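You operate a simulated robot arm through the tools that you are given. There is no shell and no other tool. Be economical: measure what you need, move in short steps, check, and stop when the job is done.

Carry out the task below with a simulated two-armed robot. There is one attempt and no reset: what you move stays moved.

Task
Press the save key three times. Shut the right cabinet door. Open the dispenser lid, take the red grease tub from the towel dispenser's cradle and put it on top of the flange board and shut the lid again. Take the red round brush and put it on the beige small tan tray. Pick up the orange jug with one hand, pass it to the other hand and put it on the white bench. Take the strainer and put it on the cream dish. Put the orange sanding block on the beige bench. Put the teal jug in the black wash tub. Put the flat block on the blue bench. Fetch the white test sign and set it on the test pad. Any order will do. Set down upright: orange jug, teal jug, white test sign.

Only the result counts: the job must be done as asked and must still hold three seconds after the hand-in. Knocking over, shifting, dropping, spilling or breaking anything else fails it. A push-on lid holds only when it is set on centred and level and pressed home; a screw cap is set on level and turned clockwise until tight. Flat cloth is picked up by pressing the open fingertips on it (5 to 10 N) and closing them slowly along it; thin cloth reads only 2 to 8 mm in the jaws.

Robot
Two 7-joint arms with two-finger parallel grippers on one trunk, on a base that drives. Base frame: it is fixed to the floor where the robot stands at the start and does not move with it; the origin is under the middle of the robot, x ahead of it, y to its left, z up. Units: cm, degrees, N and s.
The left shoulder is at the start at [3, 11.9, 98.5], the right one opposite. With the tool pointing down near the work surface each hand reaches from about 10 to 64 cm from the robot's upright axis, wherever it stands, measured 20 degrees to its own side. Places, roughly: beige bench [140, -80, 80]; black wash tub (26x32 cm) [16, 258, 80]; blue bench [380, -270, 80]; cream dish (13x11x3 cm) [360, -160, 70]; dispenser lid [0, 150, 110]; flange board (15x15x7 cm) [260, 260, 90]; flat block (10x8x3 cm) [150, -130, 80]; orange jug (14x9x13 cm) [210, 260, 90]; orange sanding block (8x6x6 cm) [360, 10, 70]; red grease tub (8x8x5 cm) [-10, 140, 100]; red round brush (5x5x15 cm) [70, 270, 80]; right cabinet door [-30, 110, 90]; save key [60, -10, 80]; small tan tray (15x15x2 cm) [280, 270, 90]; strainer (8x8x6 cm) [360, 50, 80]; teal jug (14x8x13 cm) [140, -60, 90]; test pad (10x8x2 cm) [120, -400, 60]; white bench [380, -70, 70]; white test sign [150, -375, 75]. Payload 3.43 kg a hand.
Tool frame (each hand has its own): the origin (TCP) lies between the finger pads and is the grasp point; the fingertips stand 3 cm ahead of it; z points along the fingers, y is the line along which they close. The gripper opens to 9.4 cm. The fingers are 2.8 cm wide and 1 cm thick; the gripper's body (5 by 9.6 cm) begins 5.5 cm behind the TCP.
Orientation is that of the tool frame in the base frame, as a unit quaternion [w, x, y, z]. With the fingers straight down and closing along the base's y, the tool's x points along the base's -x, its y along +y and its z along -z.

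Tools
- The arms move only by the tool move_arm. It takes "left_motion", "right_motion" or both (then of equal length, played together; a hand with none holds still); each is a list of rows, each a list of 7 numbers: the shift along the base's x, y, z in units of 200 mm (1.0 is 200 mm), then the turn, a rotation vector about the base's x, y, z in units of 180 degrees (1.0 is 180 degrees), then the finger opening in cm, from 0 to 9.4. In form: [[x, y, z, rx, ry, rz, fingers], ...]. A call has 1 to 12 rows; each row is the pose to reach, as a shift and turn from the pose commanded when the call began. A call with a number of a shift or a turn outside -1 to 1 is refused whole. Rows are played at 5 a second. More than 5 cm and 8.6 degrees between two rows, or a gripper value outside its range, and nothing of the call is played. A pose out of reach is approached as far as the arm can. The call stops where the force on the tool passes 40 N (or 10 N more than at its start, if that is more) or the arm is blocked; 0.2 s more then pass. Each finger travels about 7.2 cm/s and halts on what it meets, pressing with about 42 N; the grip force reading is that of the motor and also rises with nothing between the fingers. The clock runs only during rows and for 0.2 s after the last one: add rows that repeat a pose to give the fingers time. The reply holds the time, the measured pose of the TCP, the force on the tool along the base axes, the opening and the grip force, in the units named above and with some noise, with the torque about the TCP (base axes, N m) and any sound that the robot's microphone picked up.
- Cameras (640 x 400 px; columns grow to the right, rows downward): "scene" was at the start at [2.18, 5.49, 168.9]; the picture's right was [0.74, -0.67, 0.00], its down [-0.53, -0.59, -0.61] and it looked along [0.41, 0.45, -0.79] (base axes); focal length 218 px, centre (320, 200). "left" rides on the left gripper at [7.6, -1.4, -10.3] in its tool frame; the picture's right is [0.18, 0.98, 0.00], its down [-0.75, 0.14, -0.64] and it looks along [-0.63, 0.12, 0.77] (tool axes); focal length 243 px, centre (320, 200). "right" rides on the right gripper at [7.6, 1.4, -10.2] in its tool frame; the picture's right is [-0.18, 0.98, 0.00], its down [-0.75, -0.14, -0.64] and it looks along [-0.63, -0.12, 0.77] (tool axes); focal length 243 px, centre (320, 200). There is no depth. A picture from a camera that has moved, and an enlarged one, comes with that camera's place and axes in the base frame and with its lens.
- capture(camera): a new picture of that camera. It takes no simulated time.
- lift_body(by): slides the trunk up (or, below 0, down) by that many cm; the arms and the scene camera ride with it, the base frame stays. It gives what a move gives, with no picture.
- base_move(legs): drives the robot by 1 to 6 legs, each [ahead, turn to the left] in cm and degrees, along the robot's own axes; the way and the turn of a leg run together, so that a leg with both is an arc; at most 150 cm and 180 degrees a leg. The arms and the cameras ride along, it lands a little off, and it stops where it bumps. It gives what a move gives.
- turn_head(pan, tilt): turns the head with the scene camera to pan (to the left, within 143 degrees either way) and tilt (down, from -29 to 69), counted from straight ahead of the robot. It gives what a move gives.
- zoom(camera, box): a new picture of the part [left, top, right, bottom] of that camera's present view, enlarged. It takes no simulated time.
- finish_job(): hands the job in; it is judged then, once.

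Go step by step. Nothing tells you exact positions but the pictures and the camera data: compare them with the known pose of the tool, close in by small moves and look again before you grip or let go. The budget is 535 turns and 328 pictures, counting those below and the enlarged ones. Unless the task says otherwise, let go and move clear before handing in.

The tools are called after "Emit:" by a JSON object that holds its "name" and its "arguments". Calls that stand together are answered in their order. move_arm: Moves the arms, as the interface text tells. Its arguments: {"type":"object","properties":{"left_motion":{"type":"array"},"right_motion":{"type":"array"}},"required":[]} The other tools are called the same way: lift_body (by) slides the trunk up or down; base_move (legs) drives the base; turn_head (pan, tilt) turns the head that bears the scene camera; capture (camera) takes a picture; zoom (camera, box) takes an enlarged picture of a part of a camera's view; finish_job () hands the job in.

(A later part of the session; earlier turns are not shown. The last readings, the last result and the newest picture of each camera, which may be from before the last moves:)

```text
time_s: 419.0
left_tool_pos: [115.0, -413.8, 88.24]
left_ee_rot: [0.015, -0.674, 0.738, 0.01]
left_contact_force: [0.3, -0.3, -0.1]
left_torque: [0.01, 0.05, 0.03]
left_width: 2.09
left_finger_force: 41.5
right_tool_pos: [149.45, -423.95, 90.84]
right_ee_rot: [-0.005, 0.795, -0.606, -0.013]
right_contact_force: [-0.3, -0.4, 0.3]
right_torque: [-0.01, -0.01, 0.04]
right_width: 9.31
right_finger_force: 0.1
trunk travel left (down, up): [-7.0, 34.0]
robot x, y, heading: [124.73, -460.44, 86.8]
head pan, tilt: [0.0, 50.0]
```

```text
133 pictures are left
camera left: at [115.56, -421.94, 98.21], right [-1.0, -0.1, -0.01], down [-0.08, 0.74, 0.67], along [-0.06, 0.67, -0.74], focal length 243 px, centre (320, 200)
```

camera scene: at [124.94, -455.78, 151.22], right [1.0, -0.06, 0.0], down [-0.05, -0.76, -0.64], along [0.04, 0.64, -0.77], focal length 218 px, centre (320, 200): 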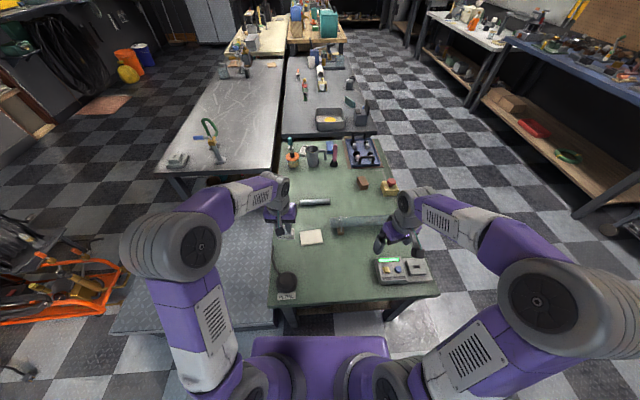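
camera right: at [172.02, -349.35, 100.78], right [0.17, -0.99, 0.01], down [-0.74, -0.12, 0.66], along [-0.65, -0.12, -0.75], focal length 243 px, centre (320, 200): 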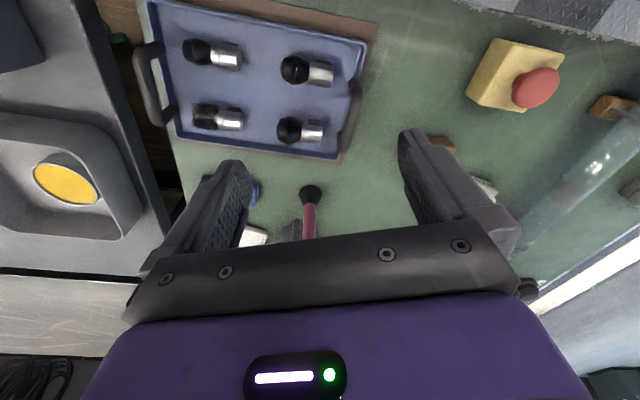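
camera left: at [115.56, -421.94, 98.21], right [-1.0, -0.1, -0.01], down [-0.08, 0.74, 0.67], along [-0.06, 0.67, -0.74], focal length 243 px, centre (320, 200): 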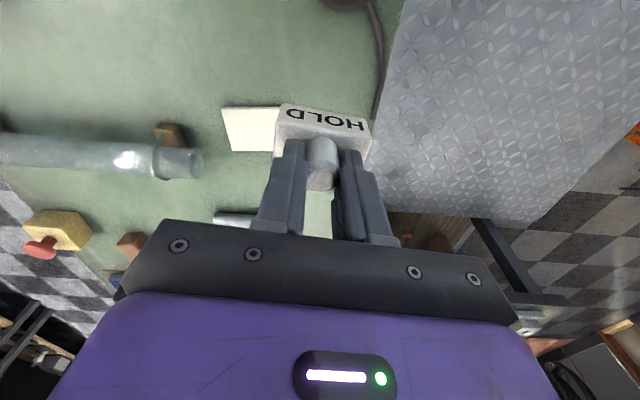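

Emit:
{"name": "zoom", "arguments": {"camera": "scene", "box": [250, 190, 410, 310]}}

Emit:
{"name": "zoom", "arguments": {"camera": "left", "box": [140, 70, 400, 230]}}

```text
3.33 times, centred on (330, 250) of scene
camera zoom: at [124.94, -455.78, 151.22], right [1.0, -0.06, 0.0], down [-0.05, -0.76, -0.64], along [0.04, 0.64, -0.77], focal length 725 px, centre (287, 33)
```

zoom: 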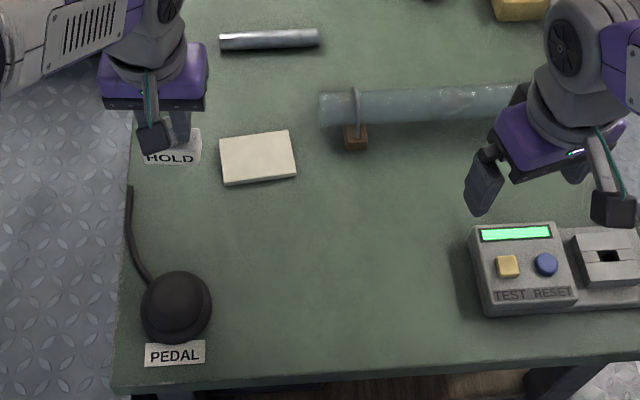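

```text
2.46 times, centred on (270, 150) of left
camera zoom: at [115.56, -421.94, 98.21], right [-1.0, -0.1, -0.01], down [-0.08, 0.74, 0.67], along [-0.06, 0.67, -0.74], focal length 597 px, centre (443, 323)
```

zoom: 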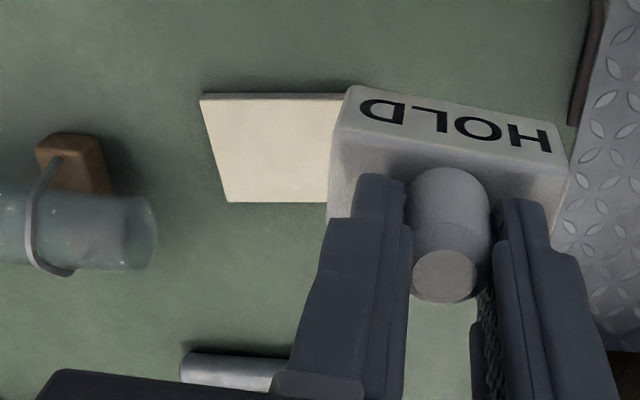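

The pad centre is about [124.1, -404, 62]. I move the sign above it.

Emit:
{"name": "move_arm", "arguments": {"left_motion": [[0.1, 0.1, 0, 0, 0, 0, 0.5], [0.22, 0.22, 0, 0, 0, 0, 0.5], [0.34, 0.36, 0, 0, 0, 0, 0.5], [0.46, 0.49, 0, 0, 0, 0, 0.5], [0.46, 0.49, -0.15, 0, 0, 0, 0.5], [0.46, 0.49, -0.35, 0, 0, 0, 0.5], [0.46, 0.49, -0.5, 0, 0, 0, 0.5]]}}

Emit:
{"name": "capture", "arguments": {"camera": "left"}}

Emit:
{"name": "zoom", "arguments": {"camera": "scene", "box": [250, 190, 410, 310]}}

```text
time_s: 420.6
left_tool_pos: [124.07, -404.31, 78.12]
left_ee_rot: [0.015, -0.675, 0.738, 0.011]
left_contact_force: [-0.4, 0.6, -0.7]
left_torque: [0.03, 0.01, 0.02]
left_width: 2.1
left_finger_force: 41.7
right_tool_pos: [149.38, -424.09, 90.84]
right_ee_rot: [-0.005, 0.795, -0.607, -0.013]
right_contact_force: [-1.4, -0.2, -0.2]
right_torque: [0.0, 0.01, 0.02]
right_width: 9.28
right_finger_force: 0.1
trunk travel left (down, up): [-7.0, 34.0]
robot x, y, heading: [124.42, -460.61, 86.5]
head pan, tilt: [0.0, 50.0]
```

```text
130 pictures are left
camera left: at [124.65, -412.37, 88.13], right [-1.0, -0.1, -0.01], down [-0.08, 0.74, 0.67], along [-0.06, 0.67, -0.74], focal length 243 px, centre (320, 200)
```

left: 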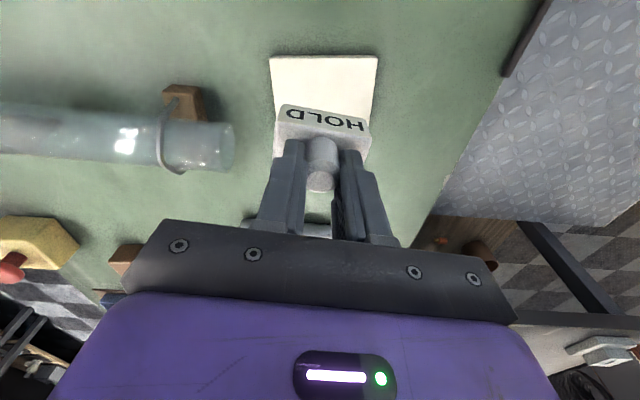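

```text
3.33 times, centred on (330, 250) of scene
camera zoom: at [124.93, -455.75, 151.21], right [1.0, -0.06, 0.0], down [-0.05, -0.76, -0.64], along [0.04, 0.64, -0.77], focal length 725 px, centre (287, 33)
```

zoom: 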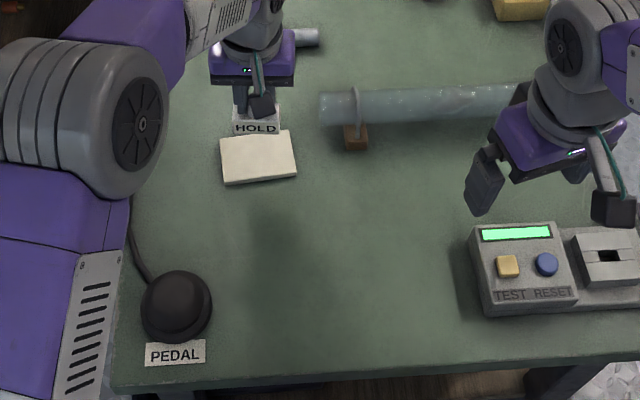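

Emit:
{"name": "move_arm", "arguments": {"left_motion": [[0, 0.04, -0.12, 0, 0, 0, 0.5], [0, 0.04, -0.24, 0, 0, 0, 0.5], [0, 0.04, -0.32, 0, 0, 0, 0.5], [0, 0.04, -0.35, 0, 0, 0, 0.5]]}}

Emit:
{"name": "move_arm", "arguments": {"left_motion": [[0, 0, -0.02, 0, 0, 0, 0.5], [0, 0, -0.035, 0, 0, 0, 0.5], [0, 0, -0.05, 0, 0, 0, 0.5], [0, 0, -0.06, 0, 0, 0, 0.5]]}}

Emit:
{"name": "capture", "arguments": {"camera": "left"}}

```text
time_s: 421.6
left_tool_pos: [124.05, -403.44, 71.32]
left_ee_rot: [0.014, -0.675, 0.738, 0.01]
left_contact_force: [-1.0, 0.1, -1.1]
left_torque: [0.03, 0.0, -0.02]
left_width: 2.11
left_finger_force: 41.6
right_tool_pos: [149.38, -423.89, 90.77]
right_ee_rot: [-0.006, 0.795, -0.606, -0.013]
right_contact_force: [0.6, -0.7, -0.4]
right_torque: [0.01, 0.0, -0.04]
right_width: 9.31
right_finger_force: 0.1
trunk travel left (down, up): [-7.0, 34.0]
robot x, y, heading: [124.76, -460.41, 86.8]
head pan, tilt: [0.0, 50.0]
```

```text
time_s: 422.6
left_tool_pos: [124.15, -403.23, 70.07]
left_ee_rot: [0.014, -0.675, 0.738, 0.01]
left_contact_force: [0.8, 1.0, -0.7]
left_torque: [-0.02, 0.03, -0.01]
left_width: 2.07
left_finger_force: 42.2
right_tool_pos: [149.34, -423.91, 90.85]
right_ee_rot: [-0.006, 0.795, -0.606, -0.012]
right_contact_force: [0.0, -0.2, 0.2]
right_torque: [0.0, 0.0, -0.01]
right_width: 9.32
right_finger_force: 0.0
trunk travel left (down, up): [-7.0, 34.0]
robot x, y, heading: [124.23, -460.11, 86.4]
head pan, tilt: [0.0, 50.0]
```

```text
128 pictures are left
camera left: at [124.76, -411.35, 80.05], right [-1.0, -0.1, -0.01], down [-0.08, 0.74, 0.67], along [-0.06, 0.67, -0.74], focal length 243 px, centre (320, 200)
```

left: 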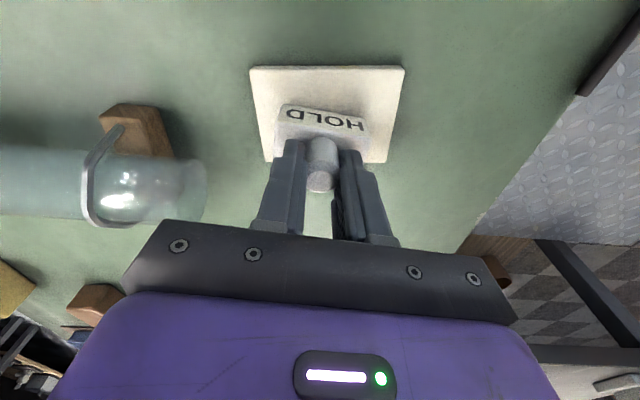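

Emit:
{"name": "move_arm", "arguments": {"left_motion": [[0, 0, -0.02, 0, 0, 0, 0.5], [0, 0, -0.035, 0, 0, 0, 0.5], [0, 0, -0.05, 0, 0, 0, 0.5], [0, 0, -0.06, 0, 0, 0, 0.5]]}}

```text
time_s: 423.6
left_tool_pos: [124.35, -403.01, 69.55]
left_ee_rot: [0.019, -0.674, 0.738, 0.015]
left_contact_force: [-1.7, -4.9, 15.4]
left_torque: [-0.32, 0.2, 0.0]
left_width: 2.06
left_finger_force: 41.8
right_tool_pos: [149.41, -424.05, 90.83]
right_ee_rot: [-0.006, 0.795, -0.607, -0.014]
right_contact_force: [0.9, -0.6, -0.3]
right_torque: [0.0, 0.0, 0.04]
right_width: 9.3
right_finger_force: 0.1
trunk travel left (down, up): [-7.0, 34.0]
robot x, y, heading: [124.69, -460.54, 86.3]
head pan, tilt: [0.0, 50.0]
stopped in row 4 (left hand): the force on the tool passed its limit at 41 N (the readings are from after the stop); the commanded pose is now the measured one
```

Contact with the pad. I release and lift.

Emit:
{"name": "move_arm", "arguments": {"left_motion": [[0, 0, 0.01, 0, 0, 0, 2.3], [0, 0, 0.01, 0, 0, 0, 3.5], [0, 0, 0.01, 0, 0, 0, 5], [0, 0, 0.1, 0, 0, 0, 5], [0, 0, 0.3, 0, 0, 0, 6], [0, 0, 0.5, 0, 0, 0, 7], [0, 0, 0.7, 0, 0, 0, 8], [0, -0.05, 0.9, 0, 0, 0, 9.3]]}}

Emit:
{"name": "capture", "arguments": {"camera": "left"}}

```text
time_s: 425.4
left_tool_pos: [124.3, -404.15, 87.29]
left_ee_rot: [0.018, -0.675, 0.738, 0.012]
left_contact_force: [0.2, 0.3, -0.8]
left_torque: [0.01, 0.01, -0.04]
left_width: 9.32
left_finger_force: 0.1
right_tool_pos: [149.34, -424.04, 90.9]
right_ee_rot: [-0.006, 0.795, -0.606, -0.013]
right_contact_force: [0.4, 0.0, -0.1]
right_torque: [-0.04, -0.02, 0.03]
right_width: 9.29
right_finger_force: 0.1
trunk travel left (down, up): [-7.0, 34.0]
robot x, y, heading: [124.6, -460.39, 86.5]
head pan, tilt: [0.0, 50.0]
```

```text
127 pictures are left
camera left: at [124.83, -412.35, 97.3], right [-1.0, -0.09, -0.01], down [-0.08, 0.74, 0.67], along [-0.05, 0.67, -0.74], focal length 243 px, centre (320, 200)
```

left: 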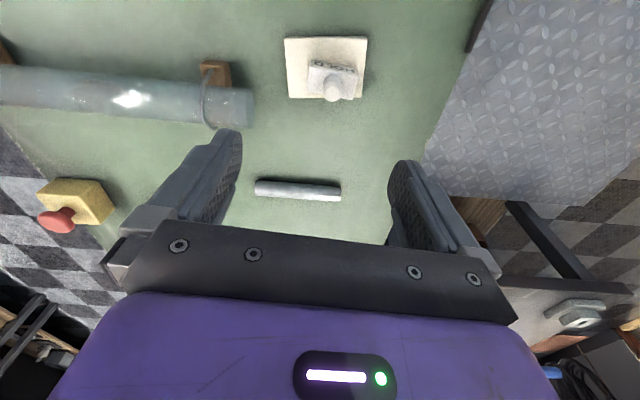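

Emit:
{"name": "zoom", "arguments": {"camera": "left", "box": [260, 20, 400, 120]}}

```text
4.00 times, centred on (330, 70) of left
camera zoom: at [124.83, -412.35, 97.3], right [-1.0, -0.09, -0.01], down [-0.08, 0.74, 0.67], along [-0.05, 0.67, -0.74], focal length 970 px, centre (280, 720)
```

zoom: 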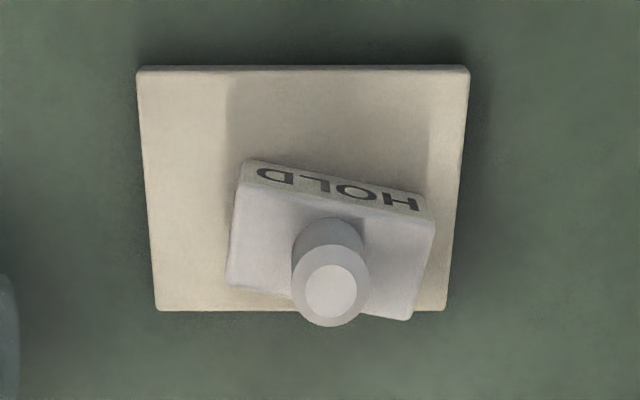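

The sign stands fully on the pad. Now the last item: the teal jug on the beige bench. I raise the trunk and drive back.

Emit:
{"name": "lift_body", "arguments": {"by": 18}}

Emit:
{"name": "base_move", "arguments": {"legs": [[-18, 0], [0, -87], [100, 0], [0, 90]]}}

```text
time_s: 427.4
left_tool_pos: [124.26, -404.13, 105.47]
left_ee_rot: [0.018, -0.675, 0.737, 0.013]
left_contact_force: [-0.2, 0.2, -1.0]
left_torque: [-0.03, -0.03, 0.02]
left_width: 9.31
left_finger_force: 0.0
right_tool_pos: [149.32, -423.99, 108.81]
right_ee_rot: [-0.006, 0.795, -0.607, -0.013]
right_contact_force: [0.3, 1.3, 0.7]
right_torque: [0.02, 0.0, -0.01]
right_width: 9.31
right_finger_force: 0.1
trunk travel left (down, up): [-25.0, 16.0]
robot x, y, heading: [124.6, -459.83, 86.6]
head pan, tilt: [0.0, 50.0]
```

```text
time_s: 441.4
left_tool_pos: [222.03, -425.35, 105.42]
left_ee_rot: [0.018, -0.689, 0.724, 0.014]
left_contact_force: [-0.3, 0.3, 0.6]
left_torque: [0.01, 0.05, 0.0]
left_width: 9.31
left_finger_force: 0.0
right_tool_pos: [248.14, -444.1, 108.73]
right_ee_rot: [-0.005, 0.807, -0.591, -0.013]
right_contact_force: [-0.2, -0.4, 0.2]
right_torque: [0.02, 0.01, 0.03]
right_width: 9.3
right_finger_force: 0.1
trunk travel left (down, up): [-25.0, 16.0]
robot x, y, heading: [224.76, -481.53, 88.9]
head pan, tilt: [0.0, 50.0]
```

Emit:
{"name": "base_move", "arguments": {"legs": [[140, 0], [140, 0], [138, 0], [0, 91]]}}

Emit:
{"name": "turn_head", "arguments": {"pan": 0, "tilt": 45}}

Emit:
{"name": "capture", "arguments": {"camera": "scene"}}

```text
time_s: 465.0
left_tool_pos: [164.48, -78.54, 105.33]
left_ee_rot: [-0.003, 0.999, 0.025, -0.022]
left_contact_force: [0.8, 0.0, -1.0]
left_torque: [0.0, 0.01, -0.02]
left_width: 9.3
left_finger_force: 0.1
right_tool_pos: [180.66, -50.74, 108.84]
right_ee_rot: [0.007, 0.979, 0.202, -0.013]
right_contact_force: [0.4, 0.1, 0.3]
right_torque: [0.01, -0.03, 0.01]
right_width: 9.28
right_finger_force: 0.1
trunk travel left (down, up): [-25.0, 16.0]
robot x, y, heading: [219.93, -70.39, -175.1]
head pan, tilt: [0.0, 50.0]
```

```text
time_s: 465.7
left_tool_pos: [164.59, -78.44, 105.36]
left_ee_rot: [-0.002, 0.999, 0.025, -0.023]
left_contact_force: [-0.4, 0.1, 0.3]
left_torque: [0.02, -0.01, -0.03]
left_width: 9.3
left_finger_force: 0.0
right_tool_pos: [180.64, -50.76, 108.74]
right_ee_rot: [0.007, 0.979, 0.202, -0.012]
right_contact_force: [0.1, -0.2, 0.8]
right_torque: [0.01, 0.0, 0.0]
right_width: 9.28
right_finger_force: 0.0
trunk travel left (down, up): [-25.0, 16.0]
robot x, y, heading: [220.09, -70.4, -175.3]
head pan, tilt: [0.0, 45.0]
```

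```text
125 pictures are left
camera scene: at [215.29, -70.81, 169.9], right [-0.08, 1.0, 0.0], down [0.71, 0.06, -0.71], along [-0.7, -0.06, -0.71], focal length 218 px, centre (320, 200)
```

scene: 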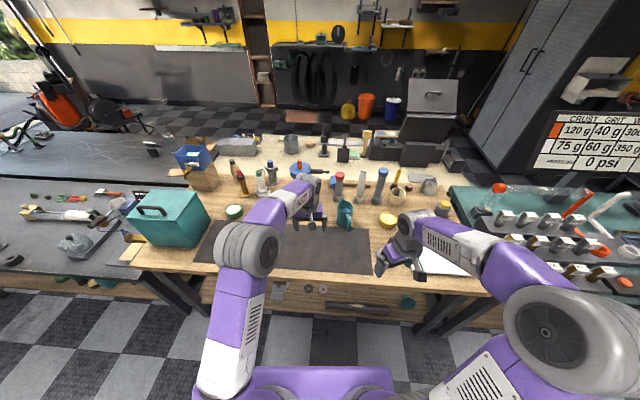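

Emit:
{"name": "zoom", "arguments": {"camera": "scene", "box": [290, 160, 430, 260]}}

Emit:
{"name": "capture", "arguments": {"camera": "left"}}

Emit:
{"name": "capture", "arguments": {"camera": "right"}}

```text
4.00 times, centred on (360, 210) of scene
camera zoom: at [215.29, -70.81, 169.9], right [-0.08, 1.0, 0.0], down [0.71, 0.06, -0.71], along [-0.7, -0.06, -0.71], focal length 870 px, centre (160, 160)
```

zoom: 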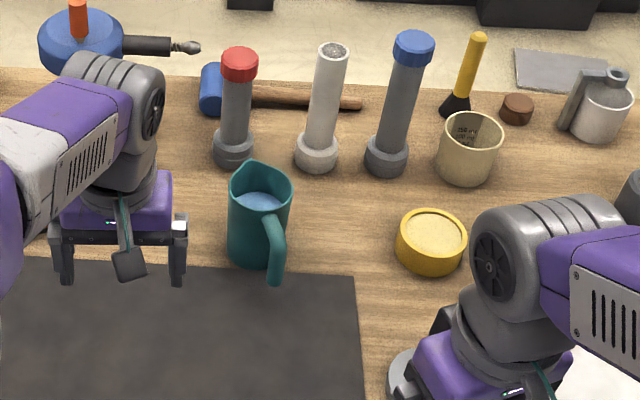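

```text
123 pictures are left
camera left: at [172.42, -76.59, 115.22], right [0.23, -0.97, -0.01], down [-0.72, -0.18, 0.67], along [-0.66, -0.15, -0.74], focal length 243 px, centre (320, 200)
```

left: 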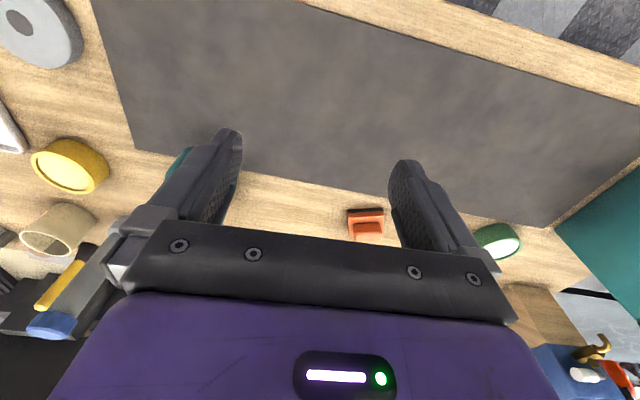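

```text
122 pictures are left
camera right: at [188.32, -48.94, 118.8], right [0.22, -0.98, 0.01], down [-0.73, -0.16, 0.66], along [-0.64, -0.16, -0.75], focal length 243 px, centre (320, 200)
```

right: 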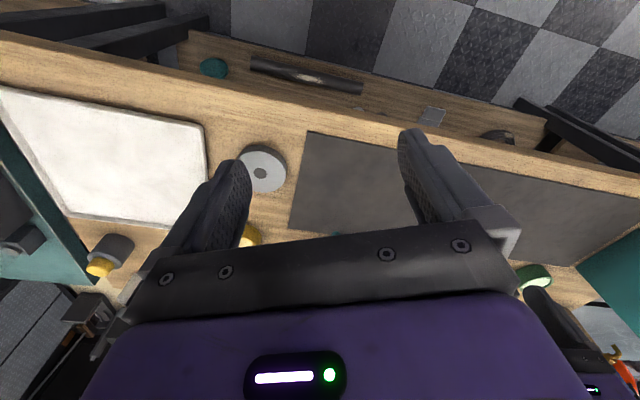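

The teal jug (with water) stands at about [143.8, -65], its handle toward me. I move the left hand aside, straighten and drive in.

Emit:
{"name": "move_arm", "arguments": {"left_motion": [[0.15, -0.1, 0.05, 0, 0, 0, 9.3], [0.3, -0.25, 0.1, 0, 0, 0, 9.3], [0.45, -0.4, 0.1, 0, 0, 0, 9.3], [0.6, -0.55, 0.1, 0, 0, 0, 9.3], [0.7, -0.7, 0.1, 0, 0, 0, 9.3]]}}

Emit:
{"name": "base_move", "arguments": {"legs": [[0, -4], [17, 0]]}}

Emit:
{"name": "capture", "arguments": {"camera": "right"}}

```text
time_s: 466.9
left_tool_pos: [178.57, -92.28, 107.39]
left_ee_rot: [-0.002, 0.999, 0.025, -0.022]
left_contact_force: [0.2, -0.5, -0.5]
left_torque: [0.03, -0.01, 0.01]
left_width: 9.31
left_finger_force: 0.0
right_tool_pos: [180.69, -50.8, 108.85]
right_ee_rot: [0.006, 0.979, 0.202, -0.012]
right_contact_force: [-0.3, -0.6, 1.0]
right_torque: [0.03, 0.01, 0.0]
right_width: 9.31
right_finger_force: 0.0
trunk travel left (down, up): [-25.0, 16.0]
robot x, y, heading: [220.24, -70.42, -175.2]
head pan, tilt: [0.0, 45.0]
```

```text
time_s: 468.8
left_tool_pos: [160.27, -89.12, 107.41]
left_ee_rot: [-0.002, 1.0, -0.013, -0.022]
left_contact_force: [-1.1, 0.1, -0.7]
left_torque: [0.0, -0.01, -0.01]
left_width: 9.31
left_finger_force: 0.1
right_tool_pos: [165.47, -47.95, 108.81]
right_ee_rot: [0.006, 0.986, 0.165, -0.013]
right_contact_force: [-0.1, -0.3, 0.6]
right_torque: [0.0, -0.04, -0.01]
right_width: 9.27
right_finger_force: 0.1
trunk travel left (down, up): [-25.0, 16.0]
robot x, y, heading: [203.49, -70.4, -180.0]
head pan, tilt: [0.0, 45.0]
```

```text
121 pictures are left
camera right: at [173.28, -46.72, 118.78], right [0.15, -0.99, 0.01], down [-0.74, -0.1, 0.66], along [-0.65, -0.11, -0.75], focal length 243 px, centre (320, 200)
```

right: 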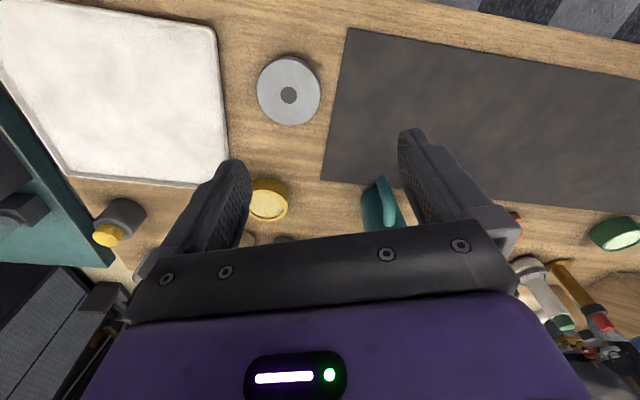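

Emit:
{"name": "move_arm", "arguments": {"right_motion": [[-0.16, -0.13, 0, 0, 0, 0, 9.4], [-0.33, -0.27, 0, 0, 0, 0, 9.4], [-0.5, -0.41, 0, 0, 0, 0, 9.4], [-0.67, -0.55, 0, 0, 0, 0, 9.4], [-0.84, -0.69, 0, 0, 0, 0, 9.4], [-1, -0.82, 0, 0, 0, 0.0, 9.4], [-1, -0.82, 0, 0, 0, 0.0, 9.4]]}}

Emit:
{"name": "capture", "arguments": {"camera": "right"}}

Emit:
{"name": "zoom", "arguments": {"camera": "scene", "box": [270, 170, 410, 270]}}

```text
time_s: 470.4
left_tool_pos: [160.47, -88.97, 107.42]
left_ee_rot: [-0.003, 1.0, -0.012, -0.022]
left_contact_force: [-0.3, 0.6, 0.0]
left_torque: [-0.05, 0.04, 0.0]
left_width: 9.32
left_finger_force: 0.2
right_tool_pos: [145.58, -63.99, 109.08]
right_ee_rot: [0.006, 0.986, 0.164, -0.013]
right_contact_force: [-0.4, 0.4, 0.4]
right_torque: [0.05, 0.0, -0.01]
right_width: 9.39
right_finger_force: 0.1
trunk travel left (down, up): [-25.0, 16.0]
robot x, y, heading: [203.24, -70.83, -179.7]
head pan, tilt: [0.0, 45.0]
```

```text
120 pictures are left
camera right: at [153.48, -62.76, 119.02], right [0.15, -0.99, 0.01], down [-0.74, -0.1, 0.66], along [-0.65, -0.11, -0.75], focal length 243 px, centre (320, 200)
```

right: 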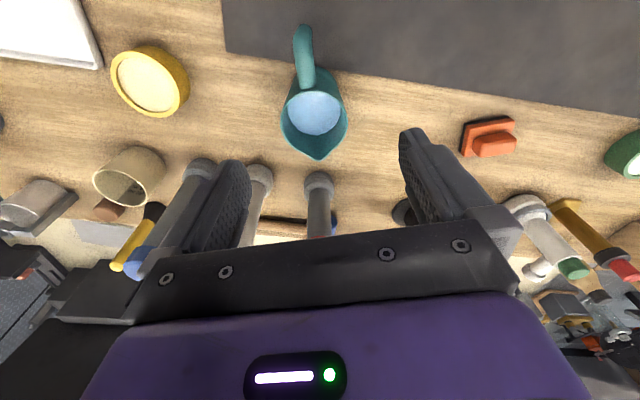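

```text
4.00 times, centred on (340, 220) of scene
camera zoom: at [198.71, -70.46, 169.91], right [0.0, 1.0, 0.0], down [0.71, 0.0, -0.71], along [-0.71, 0.0, -0.71], focal length 870 px, centre (240, 120)
```

zoom: 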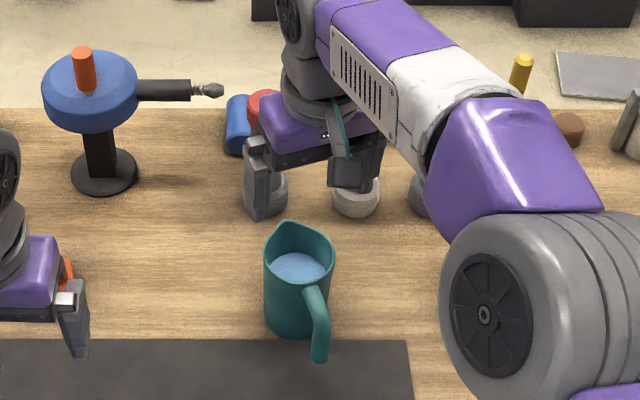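

Rim centre [143.2, -64.2, 93], width about 7–8 cm. I descend around the body.

Emit:
{"name": "move_arm", "arguments": {"right_motion": [[-0.06, -0.01, -0.1, 0, 0, 0, 9.4], [-0.115, -0.01, -0.25, 0, 0, 0, 9.4], [-0.115, -0.01, -0.4, 0, 0, 0, 9.4], [-0.115, -0.01, -0.5, 0, 0, 0, 9.4], [-0.115, -0.01, -0.55, 0, 0, 0, 9.4]]}}

Emit:
{"name": "capture", "arguments": {"camera": "right"}}

```text
time_s: 471.6
left_tool_pos: [160.36, -89.1, 107.32]
left_ee_rot: [-0.003, 1.0, -0.012, -0.022]
left_contact_force: [0.1, -0.6, 0.8]
left_torque: [0.02, -0.01, 0.02]
left_width: 9.3
left_finger_force: 0.0
right_tool_pos: [143.45, -64.45, 97.77]
right_ee_rot: [0.007, 0.986, 0.165, -0.013]
right_contact_force: [0.4, -0.3, -0.4]
right_torque: [-0.02, -0.03, 0.0]
right_width: 9.41
right_finger_force: 0.1
trunk travel left (down, up): [-25.0, 16.0]
robot x, y, heading: [203.67, -70.84, -179.8]
head pan, tilt: [0.0, 45.0]
```

```text
118 pictures are left
camera right: at [151.21, -63.25, 107.77], right [0.15, -0.99, 0.01], down [-0.74, -0.1, 0.66], along [-0.65, -0.11, -0.75], focal length 243 px, centre (320, 200)
```

right: 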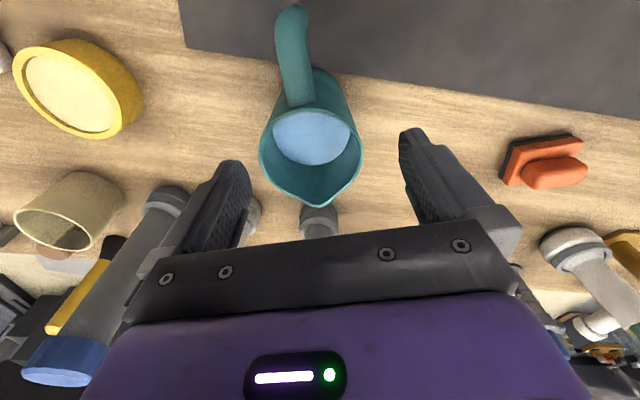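

Emit:
{"name": "move_arm", "arguments": {"right_motion": [[-0.025, 0.015, -0.1, 0, 0, 0, 9.4], [-0.025, 0.015, -0.2, 0, 0, 0, 9.4], [-0.025, 0.015, -0.3, 0, 0, 0, 9.4], [-0.025, 0.015, -0.4, 0, 0, 0, 9.4], [-0.025, 0.015, -0.44, 0, 0, 0, 9.4]]}}

Emit:
{"name": "capture", "arguments": {"camera": "right"}}

```text
time_s: 472.8
left_tool_pos: [160.38, -88.94, 107.38]
left_ee_rot: [-0.003, 1.0, -0.012, -0.022]
left_contact_force: [-0.3, 0.0, -0.3]
left_torque: [-0.02, 0.0, -0.02]
left_width: 9.28
left_finger_force: 0.0
right_tool_pos: [142.76, -64.24, 88.9]
right_ee_rot: [0.007, 0.986, 0.165, -0.014]
right_contact_force: [-0.4, 0.3, -0.3]
right_torque: [0.0, -0.05, 0.01]
right_width: 9.42
right_finger_force: 0.1
trunk travel left (down, up): [-25.0, 16.0]
robot x, y, heading: [203.6, -70.19, -179.7]
head pan, tilt: [0.0, 45.0]
```

```text
117 pictures are left
camera right: at [150.52, -63.05, 98.81], right [0.15, -0.99, 0.01], down [-0.74, -0.1, 0.66], along [-0.65, -0.11, -0.75], focal length 243 px, centre (320, 200)
```

right: 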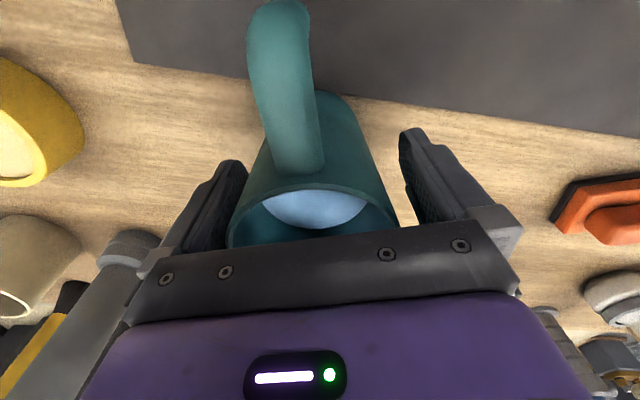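

Body between the fingers, no contact. I close and lift gently.

Emit:
{"name": "move_arm", "arguments": {"right_motion": [[0, 0, 0, 0, 0, 0, 8.5], [0, 0, 0, 0, 0, 0, 7.6], [0, 0, 0, 0, 0, 0, 6.8], [0, 0, 0, 0, 0, 0, 6], [0, 0, 0, 0, 0, 0, 5.5]]}}

Emit:
{"name": "move_arm", "arguments": {"right_motion": [[0, 0, 0.05, 0, 0, 0, 5.5], [0, 0, 0.15, 0, 0, 0, 5.5], [0, 0, 0.3, 0, 0, 0, 5.5], [0, 0, 0.45, 0, 0, 0, 5.5], [0, 0, 0.6, 0, 0, 0, 5.5], [0.06, 0.02, 0.75, 0, 0, 0, 5.5], [0.16, 0.06, 0.9, 0, 0, 0, 5.5], [0.3, 0.1, 1, 0, 0, 0, 5.5]]}}

Emit:
{"name": "capture", "arguments": {"camera": "right"}}

```text
time_s: 474.0
left_tool_pos: [160.42, -89.15, 107.4]
left_ee_rot: [-0.003, 1.0, -0.012, -0.022]
left_contact_force: [-0.3, 0.0, 0.2]
left_torque: [0.0, -0.01, 0.01]
left_width: 9.3
left_finger_force: 0.1
right_tool_pos: [142.62, -64.17, 88.98]
right_ee_rot: [0.006, 0.986, 0.165, -0.013]
right_contact_force: [-3.9, 4.3, -0.3]
right_torque: [0.33, 0.32, 0.07]
right_width: 7.95
right_finger_force: 41.9
trunk travel left (down, up): [-25.0, 16.0]
robot x, y, heading: [203.66, -70.85, -179.8]
head pan, tilt: [0.0, 45.0]
```

```text
time_s: 475.8
left_tool_pos: [160.49, -89.17, 107.52]
left_ee_rot: [-0.003, 1.0, -0.012, -0.021]
left_contact_force: [0.0, 0.4, 0.8]
left_torque: [0.0, 0.0, 0.0]
left_width: 9.32
left_finger_force: 0.1
right_tool_pos: [148.53, -62.7, 109.18]
right_ee_rot: [0.006, 0.986, 0.165, -0.012]
right_contact_force: [0.9, -0.7, -3.7]
right_torque: [-0.06, 0.06, -0.02]
right_width: 7.92
right_finger_force: 42.1
trunk travel left (down, up): [-25.0, 16.0]
robot x, y, heading: [203.43, -70.58, -179.9]
head pan, tilt: [0.0, 45.0]
```

```text
116 pictures are left
camera right: at [156.36, -61.36, 119.14], right [0.15, -0.99, 0.01], down [-0.74, -0.1, 0.66], along [-0.65, -0.11, -0.75], focal length 243 px, centre (320, 200)
```

right: 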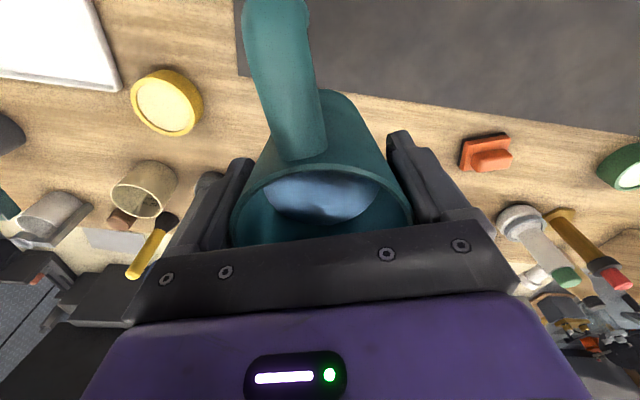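

Held. The wash tub will be on my left side, so I'll set the jug back down a bit further left on this bench and regrip it with the left hand.

Emit:
{"name": "base_move", "arguments": {"legs": [[3.5, 0]]}}

Emit:
{"name": "move_arm", "arguments": {"left_motion": [[0.1, -0.1, 0, 0, 0, 0, 9.3], [0.2, -0.2, 0, 0, 0, 0, 9.3], [0.3, -0.3, 0, 0, 0, 0, 9.3], [0.4, -0.4, 0, 0, 0, 0, 9.3], [0.4, -0.4, 0, 0, 0, 0, 9.3], [0.4, -0.4, 0, 0, 0, 0, 9.3], [0.4, -0.4, 0, 0, 0, 0, 9.3]], "right_motion": [[0, -0.1, 0, 0, 0, 0, 5.5], [-0.03, -0.24, 0, 0, 0, 0, 5.5], [-0.06, -0.38, 0, 0, 0, 0, 5.5], [-0.1, -0.52, 0, 0, 0, 0, 5.5], [-0.15, -0.66, 0, 0, 0, 0, 5.5], [-0.2, -0.8, 0, 0, 0, 0, 5.5], [-0.2, -0.8, -0.1, 0, 0, 0, 5.5]]}}

Emit:
{"name": "capture", "arguments": {"camera": "right"}}

```text
time_s: 476.6
left_tool_pos: [156.87, -89.13, 107.32]
left_ee_rot: [-0.003, 1.0, -0.011, -0.02]
left_contact_force: [1.5, -0.6, -0.4]
left_torque: [0.0, -0.01, -0.01]
left_width: 9.28
left_finger_force: 0.1
right_tool_pos: [144.65, -62.64, 109.05]
right_ee_rot: [0.006, 0.986, 0.166, -0.013]
right_contact_force: [-0.4, 0.1, -2.9]
right_torque: [0.01, 0.01, -0.02]
right_width: 7.95
right_finger_force: 41.5
trunk travel left (down, up): [-25.0, 16.0]
robot x, y, heading: [200.16, -70.55, -179.8]
head pan, tilt: [0.0, 45.0]
```

```text
time_s: 478.2
left_tool_pos: [164.69, -96.85, 107.31]
left_ee_rot: [-0.002, 1.0, -0.012, -0.022]
left_contact_force: [-0.6, 0.6, 0.1]
left_torque: [0.0, 0.0, -0.02]
left_width: 9.29
left_finger_force: 0.1
right_tool_pos: [141.33, -78.52, 106.99]
right_ee_rot: [0.006, 0.986, 0.166, -0.012]
right_contact_force: [0.3, 0.6, -4.2]
right_torque: [-0.02, 0.05, 0.0]
right_width: 7.95
right_finger_force: 42.4
right hand out of reach, approached as far as the arm can: row 6
trunk travel left (down, up): [-25.0, 16.0]
robot x, y, heading: [200.15, -70.43, -179.7]
head pan, tilt: [0.0, 45.0]
```

```text
115 pictures are left
camera right: at [149.09, -77.33, 116.98], right [0.15, -0.99, 0.01], down [-0.74, -0.1, 0.66], along [-0.65, -0.11, -0.75], focal length 243 px, centre (320, 200)
```

right: 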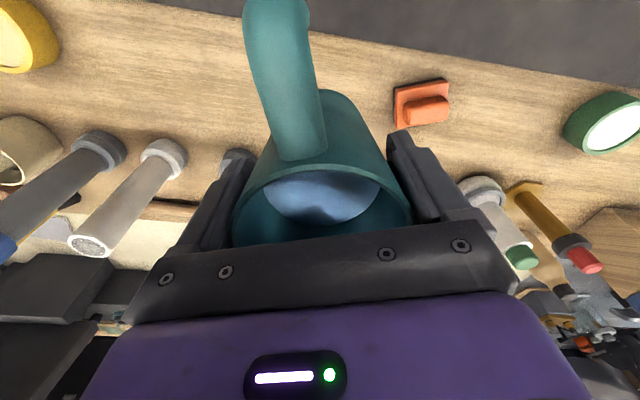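

Emit:
{"name": "move_arm", "arguments": {"right_motion": [[0, 0, -0.15, 0, 0, 0, 5.5], [0, 0, -0.32, 0, 0, 0, 5.5], [0, 0, -0.5, 0, 0, 0, 5.5], [0, 0, -0.65, 0, 0, 0, 5.5], [0, 0, -0.78, 0, 0, 0, 5.5], [0, 0, -0.84, 0, 0, 0, 5.5], [0, 0, -0.84, 0, 0, 0, 5.5]]}}

Emit:
{"name": "move_arm", "arguments": {"right_motion": [[0, 0, -0.025, 0, 0, 0, 5.5], [0, 0, -0.05, 0, 0, 0, 5.5], [0, 0, -0.065, 0, 0, 0, 5.5], [0, 0, -0.075, 0, 0, 0, 5.5]]}}

```text
time_s: 479.8
left_tool_pos: [164.78, -96.92, 107.26]
left_ee_rot: [-0.002, 1.0, -0.013, -0.021]
left_contact_force: [-0.1, -0.3, 0.1]
left_torque: [-0.01, -0.01, 0.01]
left_width: 9.29
left_finger_force: 0.1
right_tool_pos: [141.05, -78.69, 90.06]
right_ee_rot: [0.006, 0.986, 0.166, -0.013]
right_contact_force: [0.2, -1.1, -3.0]
right_torque: [-0.01, 0.07, 0.01]
right_width: 7.94
right_finger_force: 41.8
trunk travel left (down, up): [-25.0, 16.0]
robot x, y, heading: [200.14, -70.47, -179.8]
head pan, tilt: [0.0, 45.0]
```

```text
time_s: 480.8
left_tool_pos: [164.86, -97.14, 107.33]
left_ee_rot: [-0.003, 1.0, -0.012, -0.022]
left_contact_force: [0.0, 0.1, -0.5]
left_torque: [0.02, 0.0, -0.01]
left_width: 9.28
left_finger_force: 0.0
right_tool_pos: [140.96, -78.75, 88.94]
right_ee_rot: [0.006, 0.986, 0.165, -0.014]
right_contact_force: [-0.4, -0.4, 0.6]
right_torque: [-0.05, 0.0, 0.04]
right_width: 7.94
right_finger_force: 42.7
trunk travel left (down, up): [-25.0, 16.0]
robot x, y, heading: [200.31, -70.4, -179.7]
head pan, tilt: [0.0, 45.0]
```

Emit:
{"name": "move_arm", "arguments": {"right_motion": [[0, 0, -0.01, 0, 0, 0, 5.5], [0, 0, -0.015, 0, 0, 0, 5.5]]}}

Emit:
{"name": "move_arm", "arguments": {"right_motion": [[0, 0, 0.005, 0, 0, 0, 8.2], [0, 0, 0.005, 0, 0, 0, 8.8], [0, 0, 0.005, 0, 0, 0, 9.4], [0, 0, 0.005, 0, 0, 0, 9.4]]}}

Emit:
{"name": "capture", "arguments": {"camera": "right"}}

```text
time_s: 481.4
left_tool_pos: [165.0, -96.87, 107.37]
left_ee_rot: [-0.003, 1.0, -0.013, -0.023]
left_contact_force: [0.6, 0.3, 1.0]
left_torque: [-0.01, -0.02, 0.0]
left_width: 9.32
left_finger_force: 0.0
right_tool_pos: [140.85, -78.65, 88.88]
right_ee_rot: [0.006, 0.986, 0.165, -0.017]
right_contact_force: [-0.1, 1.2, 21.3]
right_torque: [0.28, -0.46, 0.08]
right_width: 7.91
right_finger_force: 42.1
trunk travel left (down, up): [-25.0, 16.0]
robot x, y, heading: [200.07, -70.13, -179.7]
head pan, tilt: [0.0, 45.0]
```

```text
time_s: 482.4
left_tool_pos: [164.9, -96.92, 107.3]
left_ee_rot: [-0.003, 1.0, -0.012, -0.021]
left_contact_force: [-0.7, -0.6, 0.0]
left_torque: [-0.01, 0.0, 0.02]
left_width: 9.29
left_finger_force: 0.0
right_tool_pos: [140.9, -78.68, 88.56]
right_ee_rot: [0.006, 0.986, 0.165, -0.013]
right_contact_force: [0.7, 0.4, 0.7]
right_torque: [0.01, -0.01, -0.02]
right_width: 9.42
right_finger_force: 0.1
trunk travel left (down, up): [-25.0, 16.0]
robot x, y, heading: [200.17, -69.98, -179.6]
head pan, tilt: [0.0, 45.0]
```

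```text
114 pictures are left
camera right: at [148.74, -77.43, 98.5], right [0.15, -0.99, 0.01], down [-0.74, -0.1, 0.66], along [-0.65, -0.11, -0.75], focal length 243 px, centre (320, 200)
```

right: 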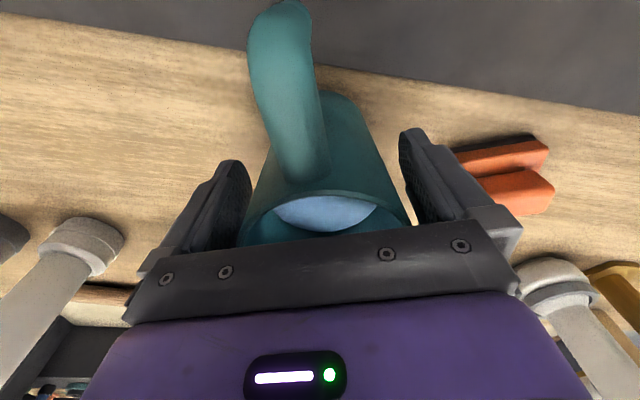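

Emit:
{"name": "move_arm", "arguments": {"right_motion": [[0, 0, 0.1, 0, 0, 0, 9.4], [0, 0, 0.25, 0, 0, 0, 9.4], [0, 0, 0.45, 0, 0, 0, 9.4], [0, 0, 0.65, 0, 0, 0, 9.4], [0, 0, 0.85, 0, 0, 0, 9.4], [0.1, 0.15, 0.95, 0, 0, 0, 9.4], [0.25, 0.3, 1, 0, 0, 0, 9.4], [0.4, 0.45, 1, 0, 0, 0, 9.4], [0.55, 0.6, 1, 0, 0, 0, 9.4], [0.7, 0.75, 1, 0, 0, 0, 9.4]]}}

Emit:
{"name": "move_arm", "arguments": {"left_motion": [[-0.16, 0.12, 0, 0, 0, 0, 9.4], [-0.32, 0.25, 0, 0, 0, 0, 9.4], [-0.48, 0.38, 0, 0, 0, 0, 9.4], [-0.64, 0.5, 0, 0, 0, 0, 9.4], [-0.8, 0.63, 0, 0, 0, 0, 9.4], [-0.96, 0.76, 0, 0, 0, 0, 9.4], [-1, 0.84, 0, 0, 0, 0, 9.4], [-1, 0.84, 0, 0, 0, 0, 9.4]]}}

Emit:
{"name": "capture", "arguments": {"camera": "left"}}

```text
time_s: 484.6
left_tool_pos: [164.86, -96.82, 107.39]
left_ee_rot: [-0.003, 1.0, -0.012, -0.023]
left_contact_force: [0.5, 0.2, -0.2]
left_torque: [-0.05, 0.03, 0.02]
left_width: 9.3
left_finger_force: 0.0
right_tool_pos: [154.94, -63.9, 108.56]
right_ee_rot: [0.007, 0.986, 0.166, -0.014]
right_contact_force: [-0.3, 0.2, -0.7]
right_torque: [0.02, 0.02, 0.0]
right_width: 9.37
right_finger_force: 0.0
trunk travel left (down, up): [-25.0, 16.0]
robot x, y, heading: [199.74, -71.12, -179.9]
head pan, tilt: [0.0, 45.0]
```

```text
time_s: 486.4
left_tool_pos: [144.98, -80.06, 107.39]
left_ee_rot: [-0.003, 1.0, -0.011, -0.022]
left_contact_force: [-0.6, 0.3, -0.7]
left_torque: [0.03, 0.02, -0.01]
left_width: 9.41
left_finger_force: 0.1
right_tool_pos: [154.81, -64.04, 108.45]
right_ee_rot: [0.006, 0.986, 0.167, -0.013]
right_contact_force: [0.0, -0.9, -0.6]
right_torque: [0.0, 0.01, -0.02]
right_width: 9.41
right_finger_force: 0.1
trunk travel left (down, up): [-25.0, 16.0]
robot x, y, heading: [199.89, -70.65, -179.9]
head pan, tilt: [0.0, 45.0]
```

```text
113 pictures are left
camera left: at [153.01, -78.84, 117.36], right [0.16, -0.99, -0.01], down [-0.73, -0.13, 0.67], along [-0.67, -0.1, -0.74], focal length 243 px, centre (320, 200)
```

left: 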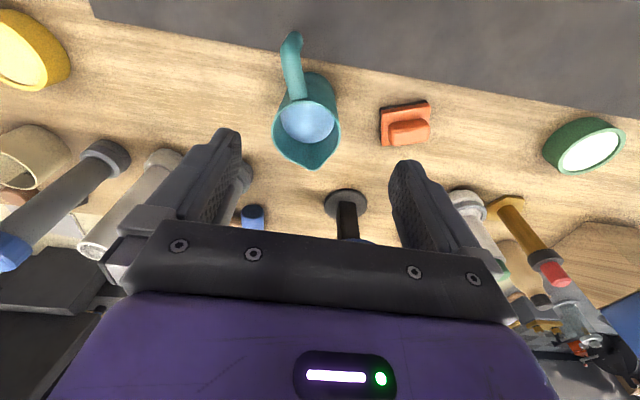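

Emit:
{"name": "move_arm", "arguments": {"left_motion": [[-0.1, 0.03, -0.1, 0, 0, 0, 9.4], [-0.18, 0.053, -0.25, 0, 0, 0, 9.4], [-0.18, 0.053, -0.4, 0, 0, 0, 9.4], [-0.18, 0.053, -0.47, 0, 0, 0, 9.4], [-0.18, 0.053, -0.47, 0, 0, 0, 9.4]]}}

Emit:
{"name": "capture", "arguments": {"camera": "left"}}

```text
time_s: 487.6
left_tool_pos: [141.05, -79.19, 97.87]
left_ee_rot: [-0.003, 1.0, -0.011, -0.022]
left_contact_force: [-0.8, 0.2, 0.5]
left_torque: [-0.03, -0.02, -0.01]
left_width: 9.42
left_finger_force: 0.1
right_tool_pos: [154.88, -64.0, 108.55]
right_ee_rot: [0.005, 0.986, 0.166, -0.014]
right_contact_force: [-0.3, -0.2, -0.7]
right_torque: [0.0, -0.01, 0.03]
right_width: 9.38
right_finger_force: 0.0
trunk travel left (down, up): [-25.0, 16.0]
robot x, y, heading: [200.16, -70.45, -179.9]
head pan, tilt: [0.0, 45.0]
```

```text
112 pictures are left
camera left: at [149.26, -77.95, 107.78], right [0.16, -0.99, -0.01], down [-0.73, -0.13, 0.67], along [-0.67, -0.1, -0.74], focal length 243 px, centre (320, 200)
```

left: 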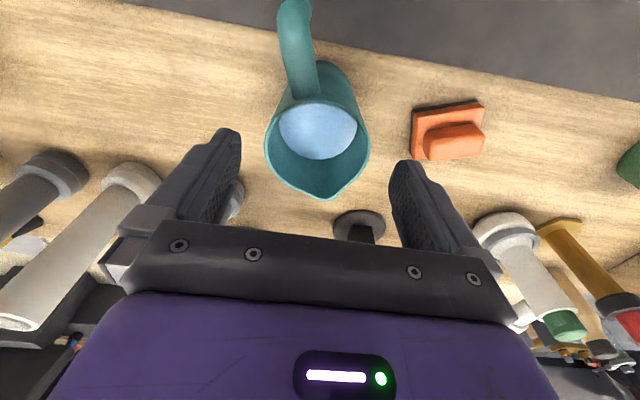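

Emit:
{"name": "move_arm", "arguments": {"left_motion": [[0, 0.012, -0.1, 0, 0, 0, 9.4], [0, 0.012, -0.2, 0, 0, 0, 9.4], [0, 0.012, -0.3, 0, 0, 0, 9.4], [0, 0.012, -0.4, 0, 0, 0, 9.4], [0, 0.012, -0.45, 0, 0, 0, 9.4]]}}

Emit:
{"name": "capture", "arguments": {"camera": "left"}}

```text
time_s: 488.8
left_tool_pos: [141.19, -78.89, 88.86]
left_ee_rot: [-0.004, 1.0, -0.012, -0.021]
left_contact_force: [-0.3, 0.8, 0.0]
left_torque: [0.0, 0.0, 0.02]
left_width: 9.37
left_finger_force: 0.1
right_tool_pos: [154.82, -64.04, 108.56]
right_ee_rot: [0.006, 0.986, 0.165, -0.013]
right_contact_force: [0.3, 0.2, -0.4]
right_torque: [0.02, -0.01, 0.01]
right_width: 9.41
right_finger_force: 0.0
trunk travel left (down, up): [-25.0, 16.0]
robot x, y, heading: [200.3, -70.95, -179.9]
head pan, tilt: [0.0, 45.0]
```

```text
111 pictures are left
camera left: at [149.21, -77.83, 98.81], right [0.16, -0.99, -0.01], down [-0.73, -0.13, 0.67], along [-0.67, -0.1, -0.74], focal length 243 px, centre (320, 200)
```

left: 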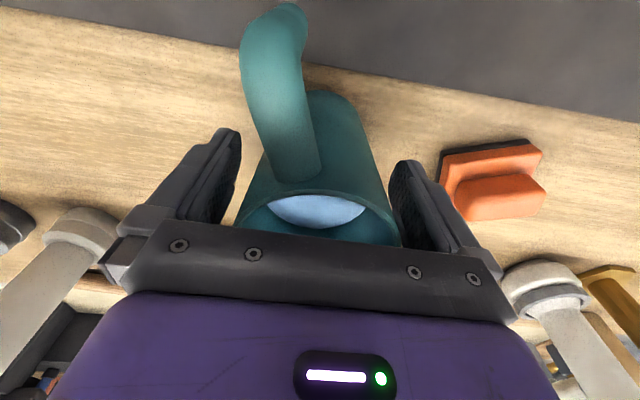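

Emit:
{"name": "move_arm", "arguments": {"left_motion": [[0, 0, 0, 0, 0, 0, 8.5], [0, 0, 0, 0, 0, 0, 7.6], [0, 0, 0, 0, 0, 0, 6.8], [0, 0, 0, 0, 0, 0, 6], [0, 0, 0, 0, 0, 0, 5.5]]}}

Emit:
{"name": "move_arm", "arguments": {"left_motion": [[0, 0, 0.05, 0, 0, 0, 5.5], [0, 0, 0.15, 0, 0, 0, 5.5], [0, 0, 0.3, 0, 0, 0, 5.5], [0, 0, 0.45, 0, 0, 0, 5.5], [0, 0, 0.6, 0, 0, 0, 5.5], [0.06, -0.02, 0.75, 0, 0, 0, 5.5], [0.16, -0.06, 0.88, 0, 0, 0, 5.5], [0.28, -0.1, 0.95, 0, 0, 0, 5.5], [0.42, -0.15, 1, 0, 0, 0, 5.5], [0.56, -0.2, 1, 0, 0, 0, 5.5], [0.7, -0.25, 1, 0, 0, 0, 5.5]]}}

Emit:
{"name": "capture", "arguments": {"camera": "left"}}

```text
time_s: 490.0
left_tool_pos: [141.09, -79.02, 88.91]
left_ee_rot: [-0.003, 1.0, -0.012, -0.021]
left_contact_force: [-0.2, -0.8, -0.8]
left_torque: [-0.03, 0.08, 0.0]
left_width: 7.72
left_finger_force: 41.9
right_tool_pos: [154.87, -63.93, 108.51]
right_ee_rot: [0.006, 0.986, 0.166, -0.013]
right_contact_force: [-0.1, -0.1, -0.3]
right_torque: [0.01, -0.02, 0.0]
right_width: 9.41
right_finger_force: 0.0
trunk travel left (down, up): [-25.0, 16.0]
robot x, y, heading: [200.01, -70.37, -180.0]
head pan, tilt: [0.0, 45.0]
```

```text
time_s: 492.4
left_tool_pos: [155.44, -84.09, 108.95]
left_ee_rot: [-0.003, 1.0, -0.012, -0.022]
left_contact_force: [1.5, 0.0, -3.3]
left_torque: [-0.04, 0.05, -0.02]
left_width: 7.72
left_finger_force: 41.2
right_tool_pos: [154.78, -64.08, 108.59]
right_ee_rot: [0.005, 0.986, 0.165, -0.014]
right_contact_force: [-0.6, -0.5, 0.1]
right_torque: [-0.03, 0.01, 0.03]
right_width: 9.38
right_finger_force: 0.1
trunk travel left (down, up): [-25.0, 16.0]
robot x, y, heading: [199.68, -70.73, -179.7]
head pan, tilt: [0.0, 45.0]
```

```text
110 pictures are left
camera left: at [163.5, -82.74, 118.85], right [0.16, -0.99, -0.01], down [-0.73, -0.13, 0.67], along [-0.67, -0.1, -0.74], focal length 243 px, centre (320, 200)
```

left: 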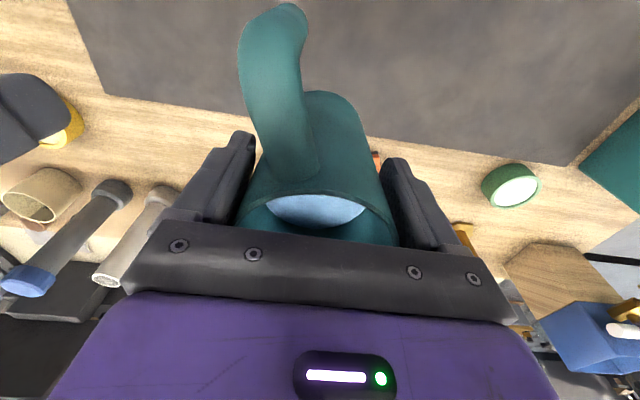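

The left hand holds the jug. I drive around to the wash tub.

Emit:
{"name": "base_move", "arguments": {"legs": [[-32, 0], [0, -90], [115, 0], [115, 0], [0, 90]]}}

```text
time_s: 513.2
left_tool_pos: [188.44, 146.7, 108.8]
left_ee_rot: [-0.003, 1.0, -0.015, -0.021]
left_contact_force: [-0.5, -0.2, -3.1]
left_torque: [-0.04, 0.02, -0.01]
left_width: 7.69
left_finger_force: 42.0
right_tool_pos: [188.01, 166.64, 108.51]
right_ee_rot: [0.007, 0.986, 0.163, -0.014]
right_contact_force: [0.8, 0.6, -0.5]
right_torque: [-0.01, -0.03, 0.0]
right_width: 9.4
right_finger_force: 0.0
trunk travel left (down, up): [-25.0, 16.0]
robot x, y, heading: [233.24, 159.85, 179.7]
head pan, tilt: [0.0, 45.0]
```

Emit:
{"name": "base_move", "arguments": {"legs": [[90, 0], [88, 0], [0, -90]]}}

Emit:
{"name": "turn_head", "arguments": {"pan": 15, "tilt": 40}}

Emit:
{"name": "capture", "arguments": {"camera": "scene"}}

```text
time_s: 523.2
left_tool_pos: [7.59, 155.46, 108.63]
left_ee_rot: [-0.003, 0.996, -0.089, -0.014]
left_contact_force: [0.1, -0.3, -2.8]
left_torque: [-0.04, 0.03, -0.03]
left_width: 7.74
left_finger_force: 42.1
right_tool_pos: [9.88, 174.28, 108.64]
right_ee_rot: [0.01, 0.995, 0.099, -0.016]
right_contact_force: [-1.4, -3.8, -0.2]
right_torque: [0.55, -0.14, 0.05]
right_width: 9.38
right_finger_force: 0.0
trunk travel left (down, up): [-25.0, 16.0]
robot x, y, heading: [53.07, 161.67, 171.7]
head pan, tilt: [0.0, 45.0]
stopped in leg 3: the robot was blocked; the commanded pose is now the measured one
```

```text
time_s: 524.0
left_tool_pos: [7.74, 155.36, 108.77]
left_ee_rot: [-0.003, 0.996, -0.088, -0.015]
left_contact_force: [-0.4, 0.6, -3.3]
left_torque: [-0.03, 0.03, -0.03]
left_width: 7.68
left_finger_force: 42.6
right_tool_pos: [9.84, 174.27, 108.56]
right_ee_rot: [0.009, 0.995, 0.1, -0.017]
right_contact_force: [-1.0, -5.8, 0.6]
right_torque: [0.83, -0.19, -0.02]
right_width: 9.4
right_finger_force: 0.0
trunk travel left (down, up): [-25.0, 16.0]
robot x, y, heading: [53.67, 161.98, 171.6]
head pan, tilt: [15.0, 40.0]
```

```text
109 pictures are left
camera scene: at [48.21, 160.32, 170.63], right [-0.11, 0.99, 0.0], down [0.64, 0.07, -0.77], along [-0.76, -0.09, -0.64], focal length 218 px, centre (320, 200)
```

scene: 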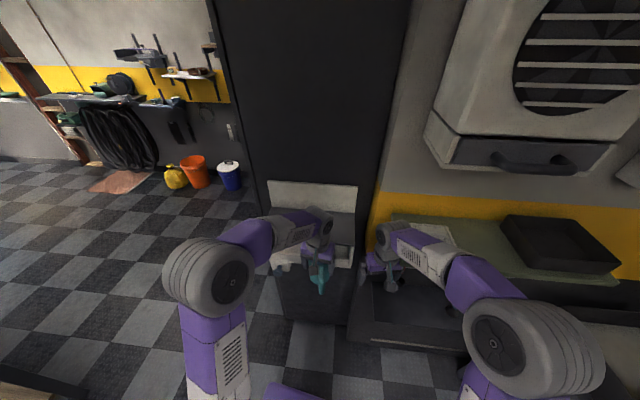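

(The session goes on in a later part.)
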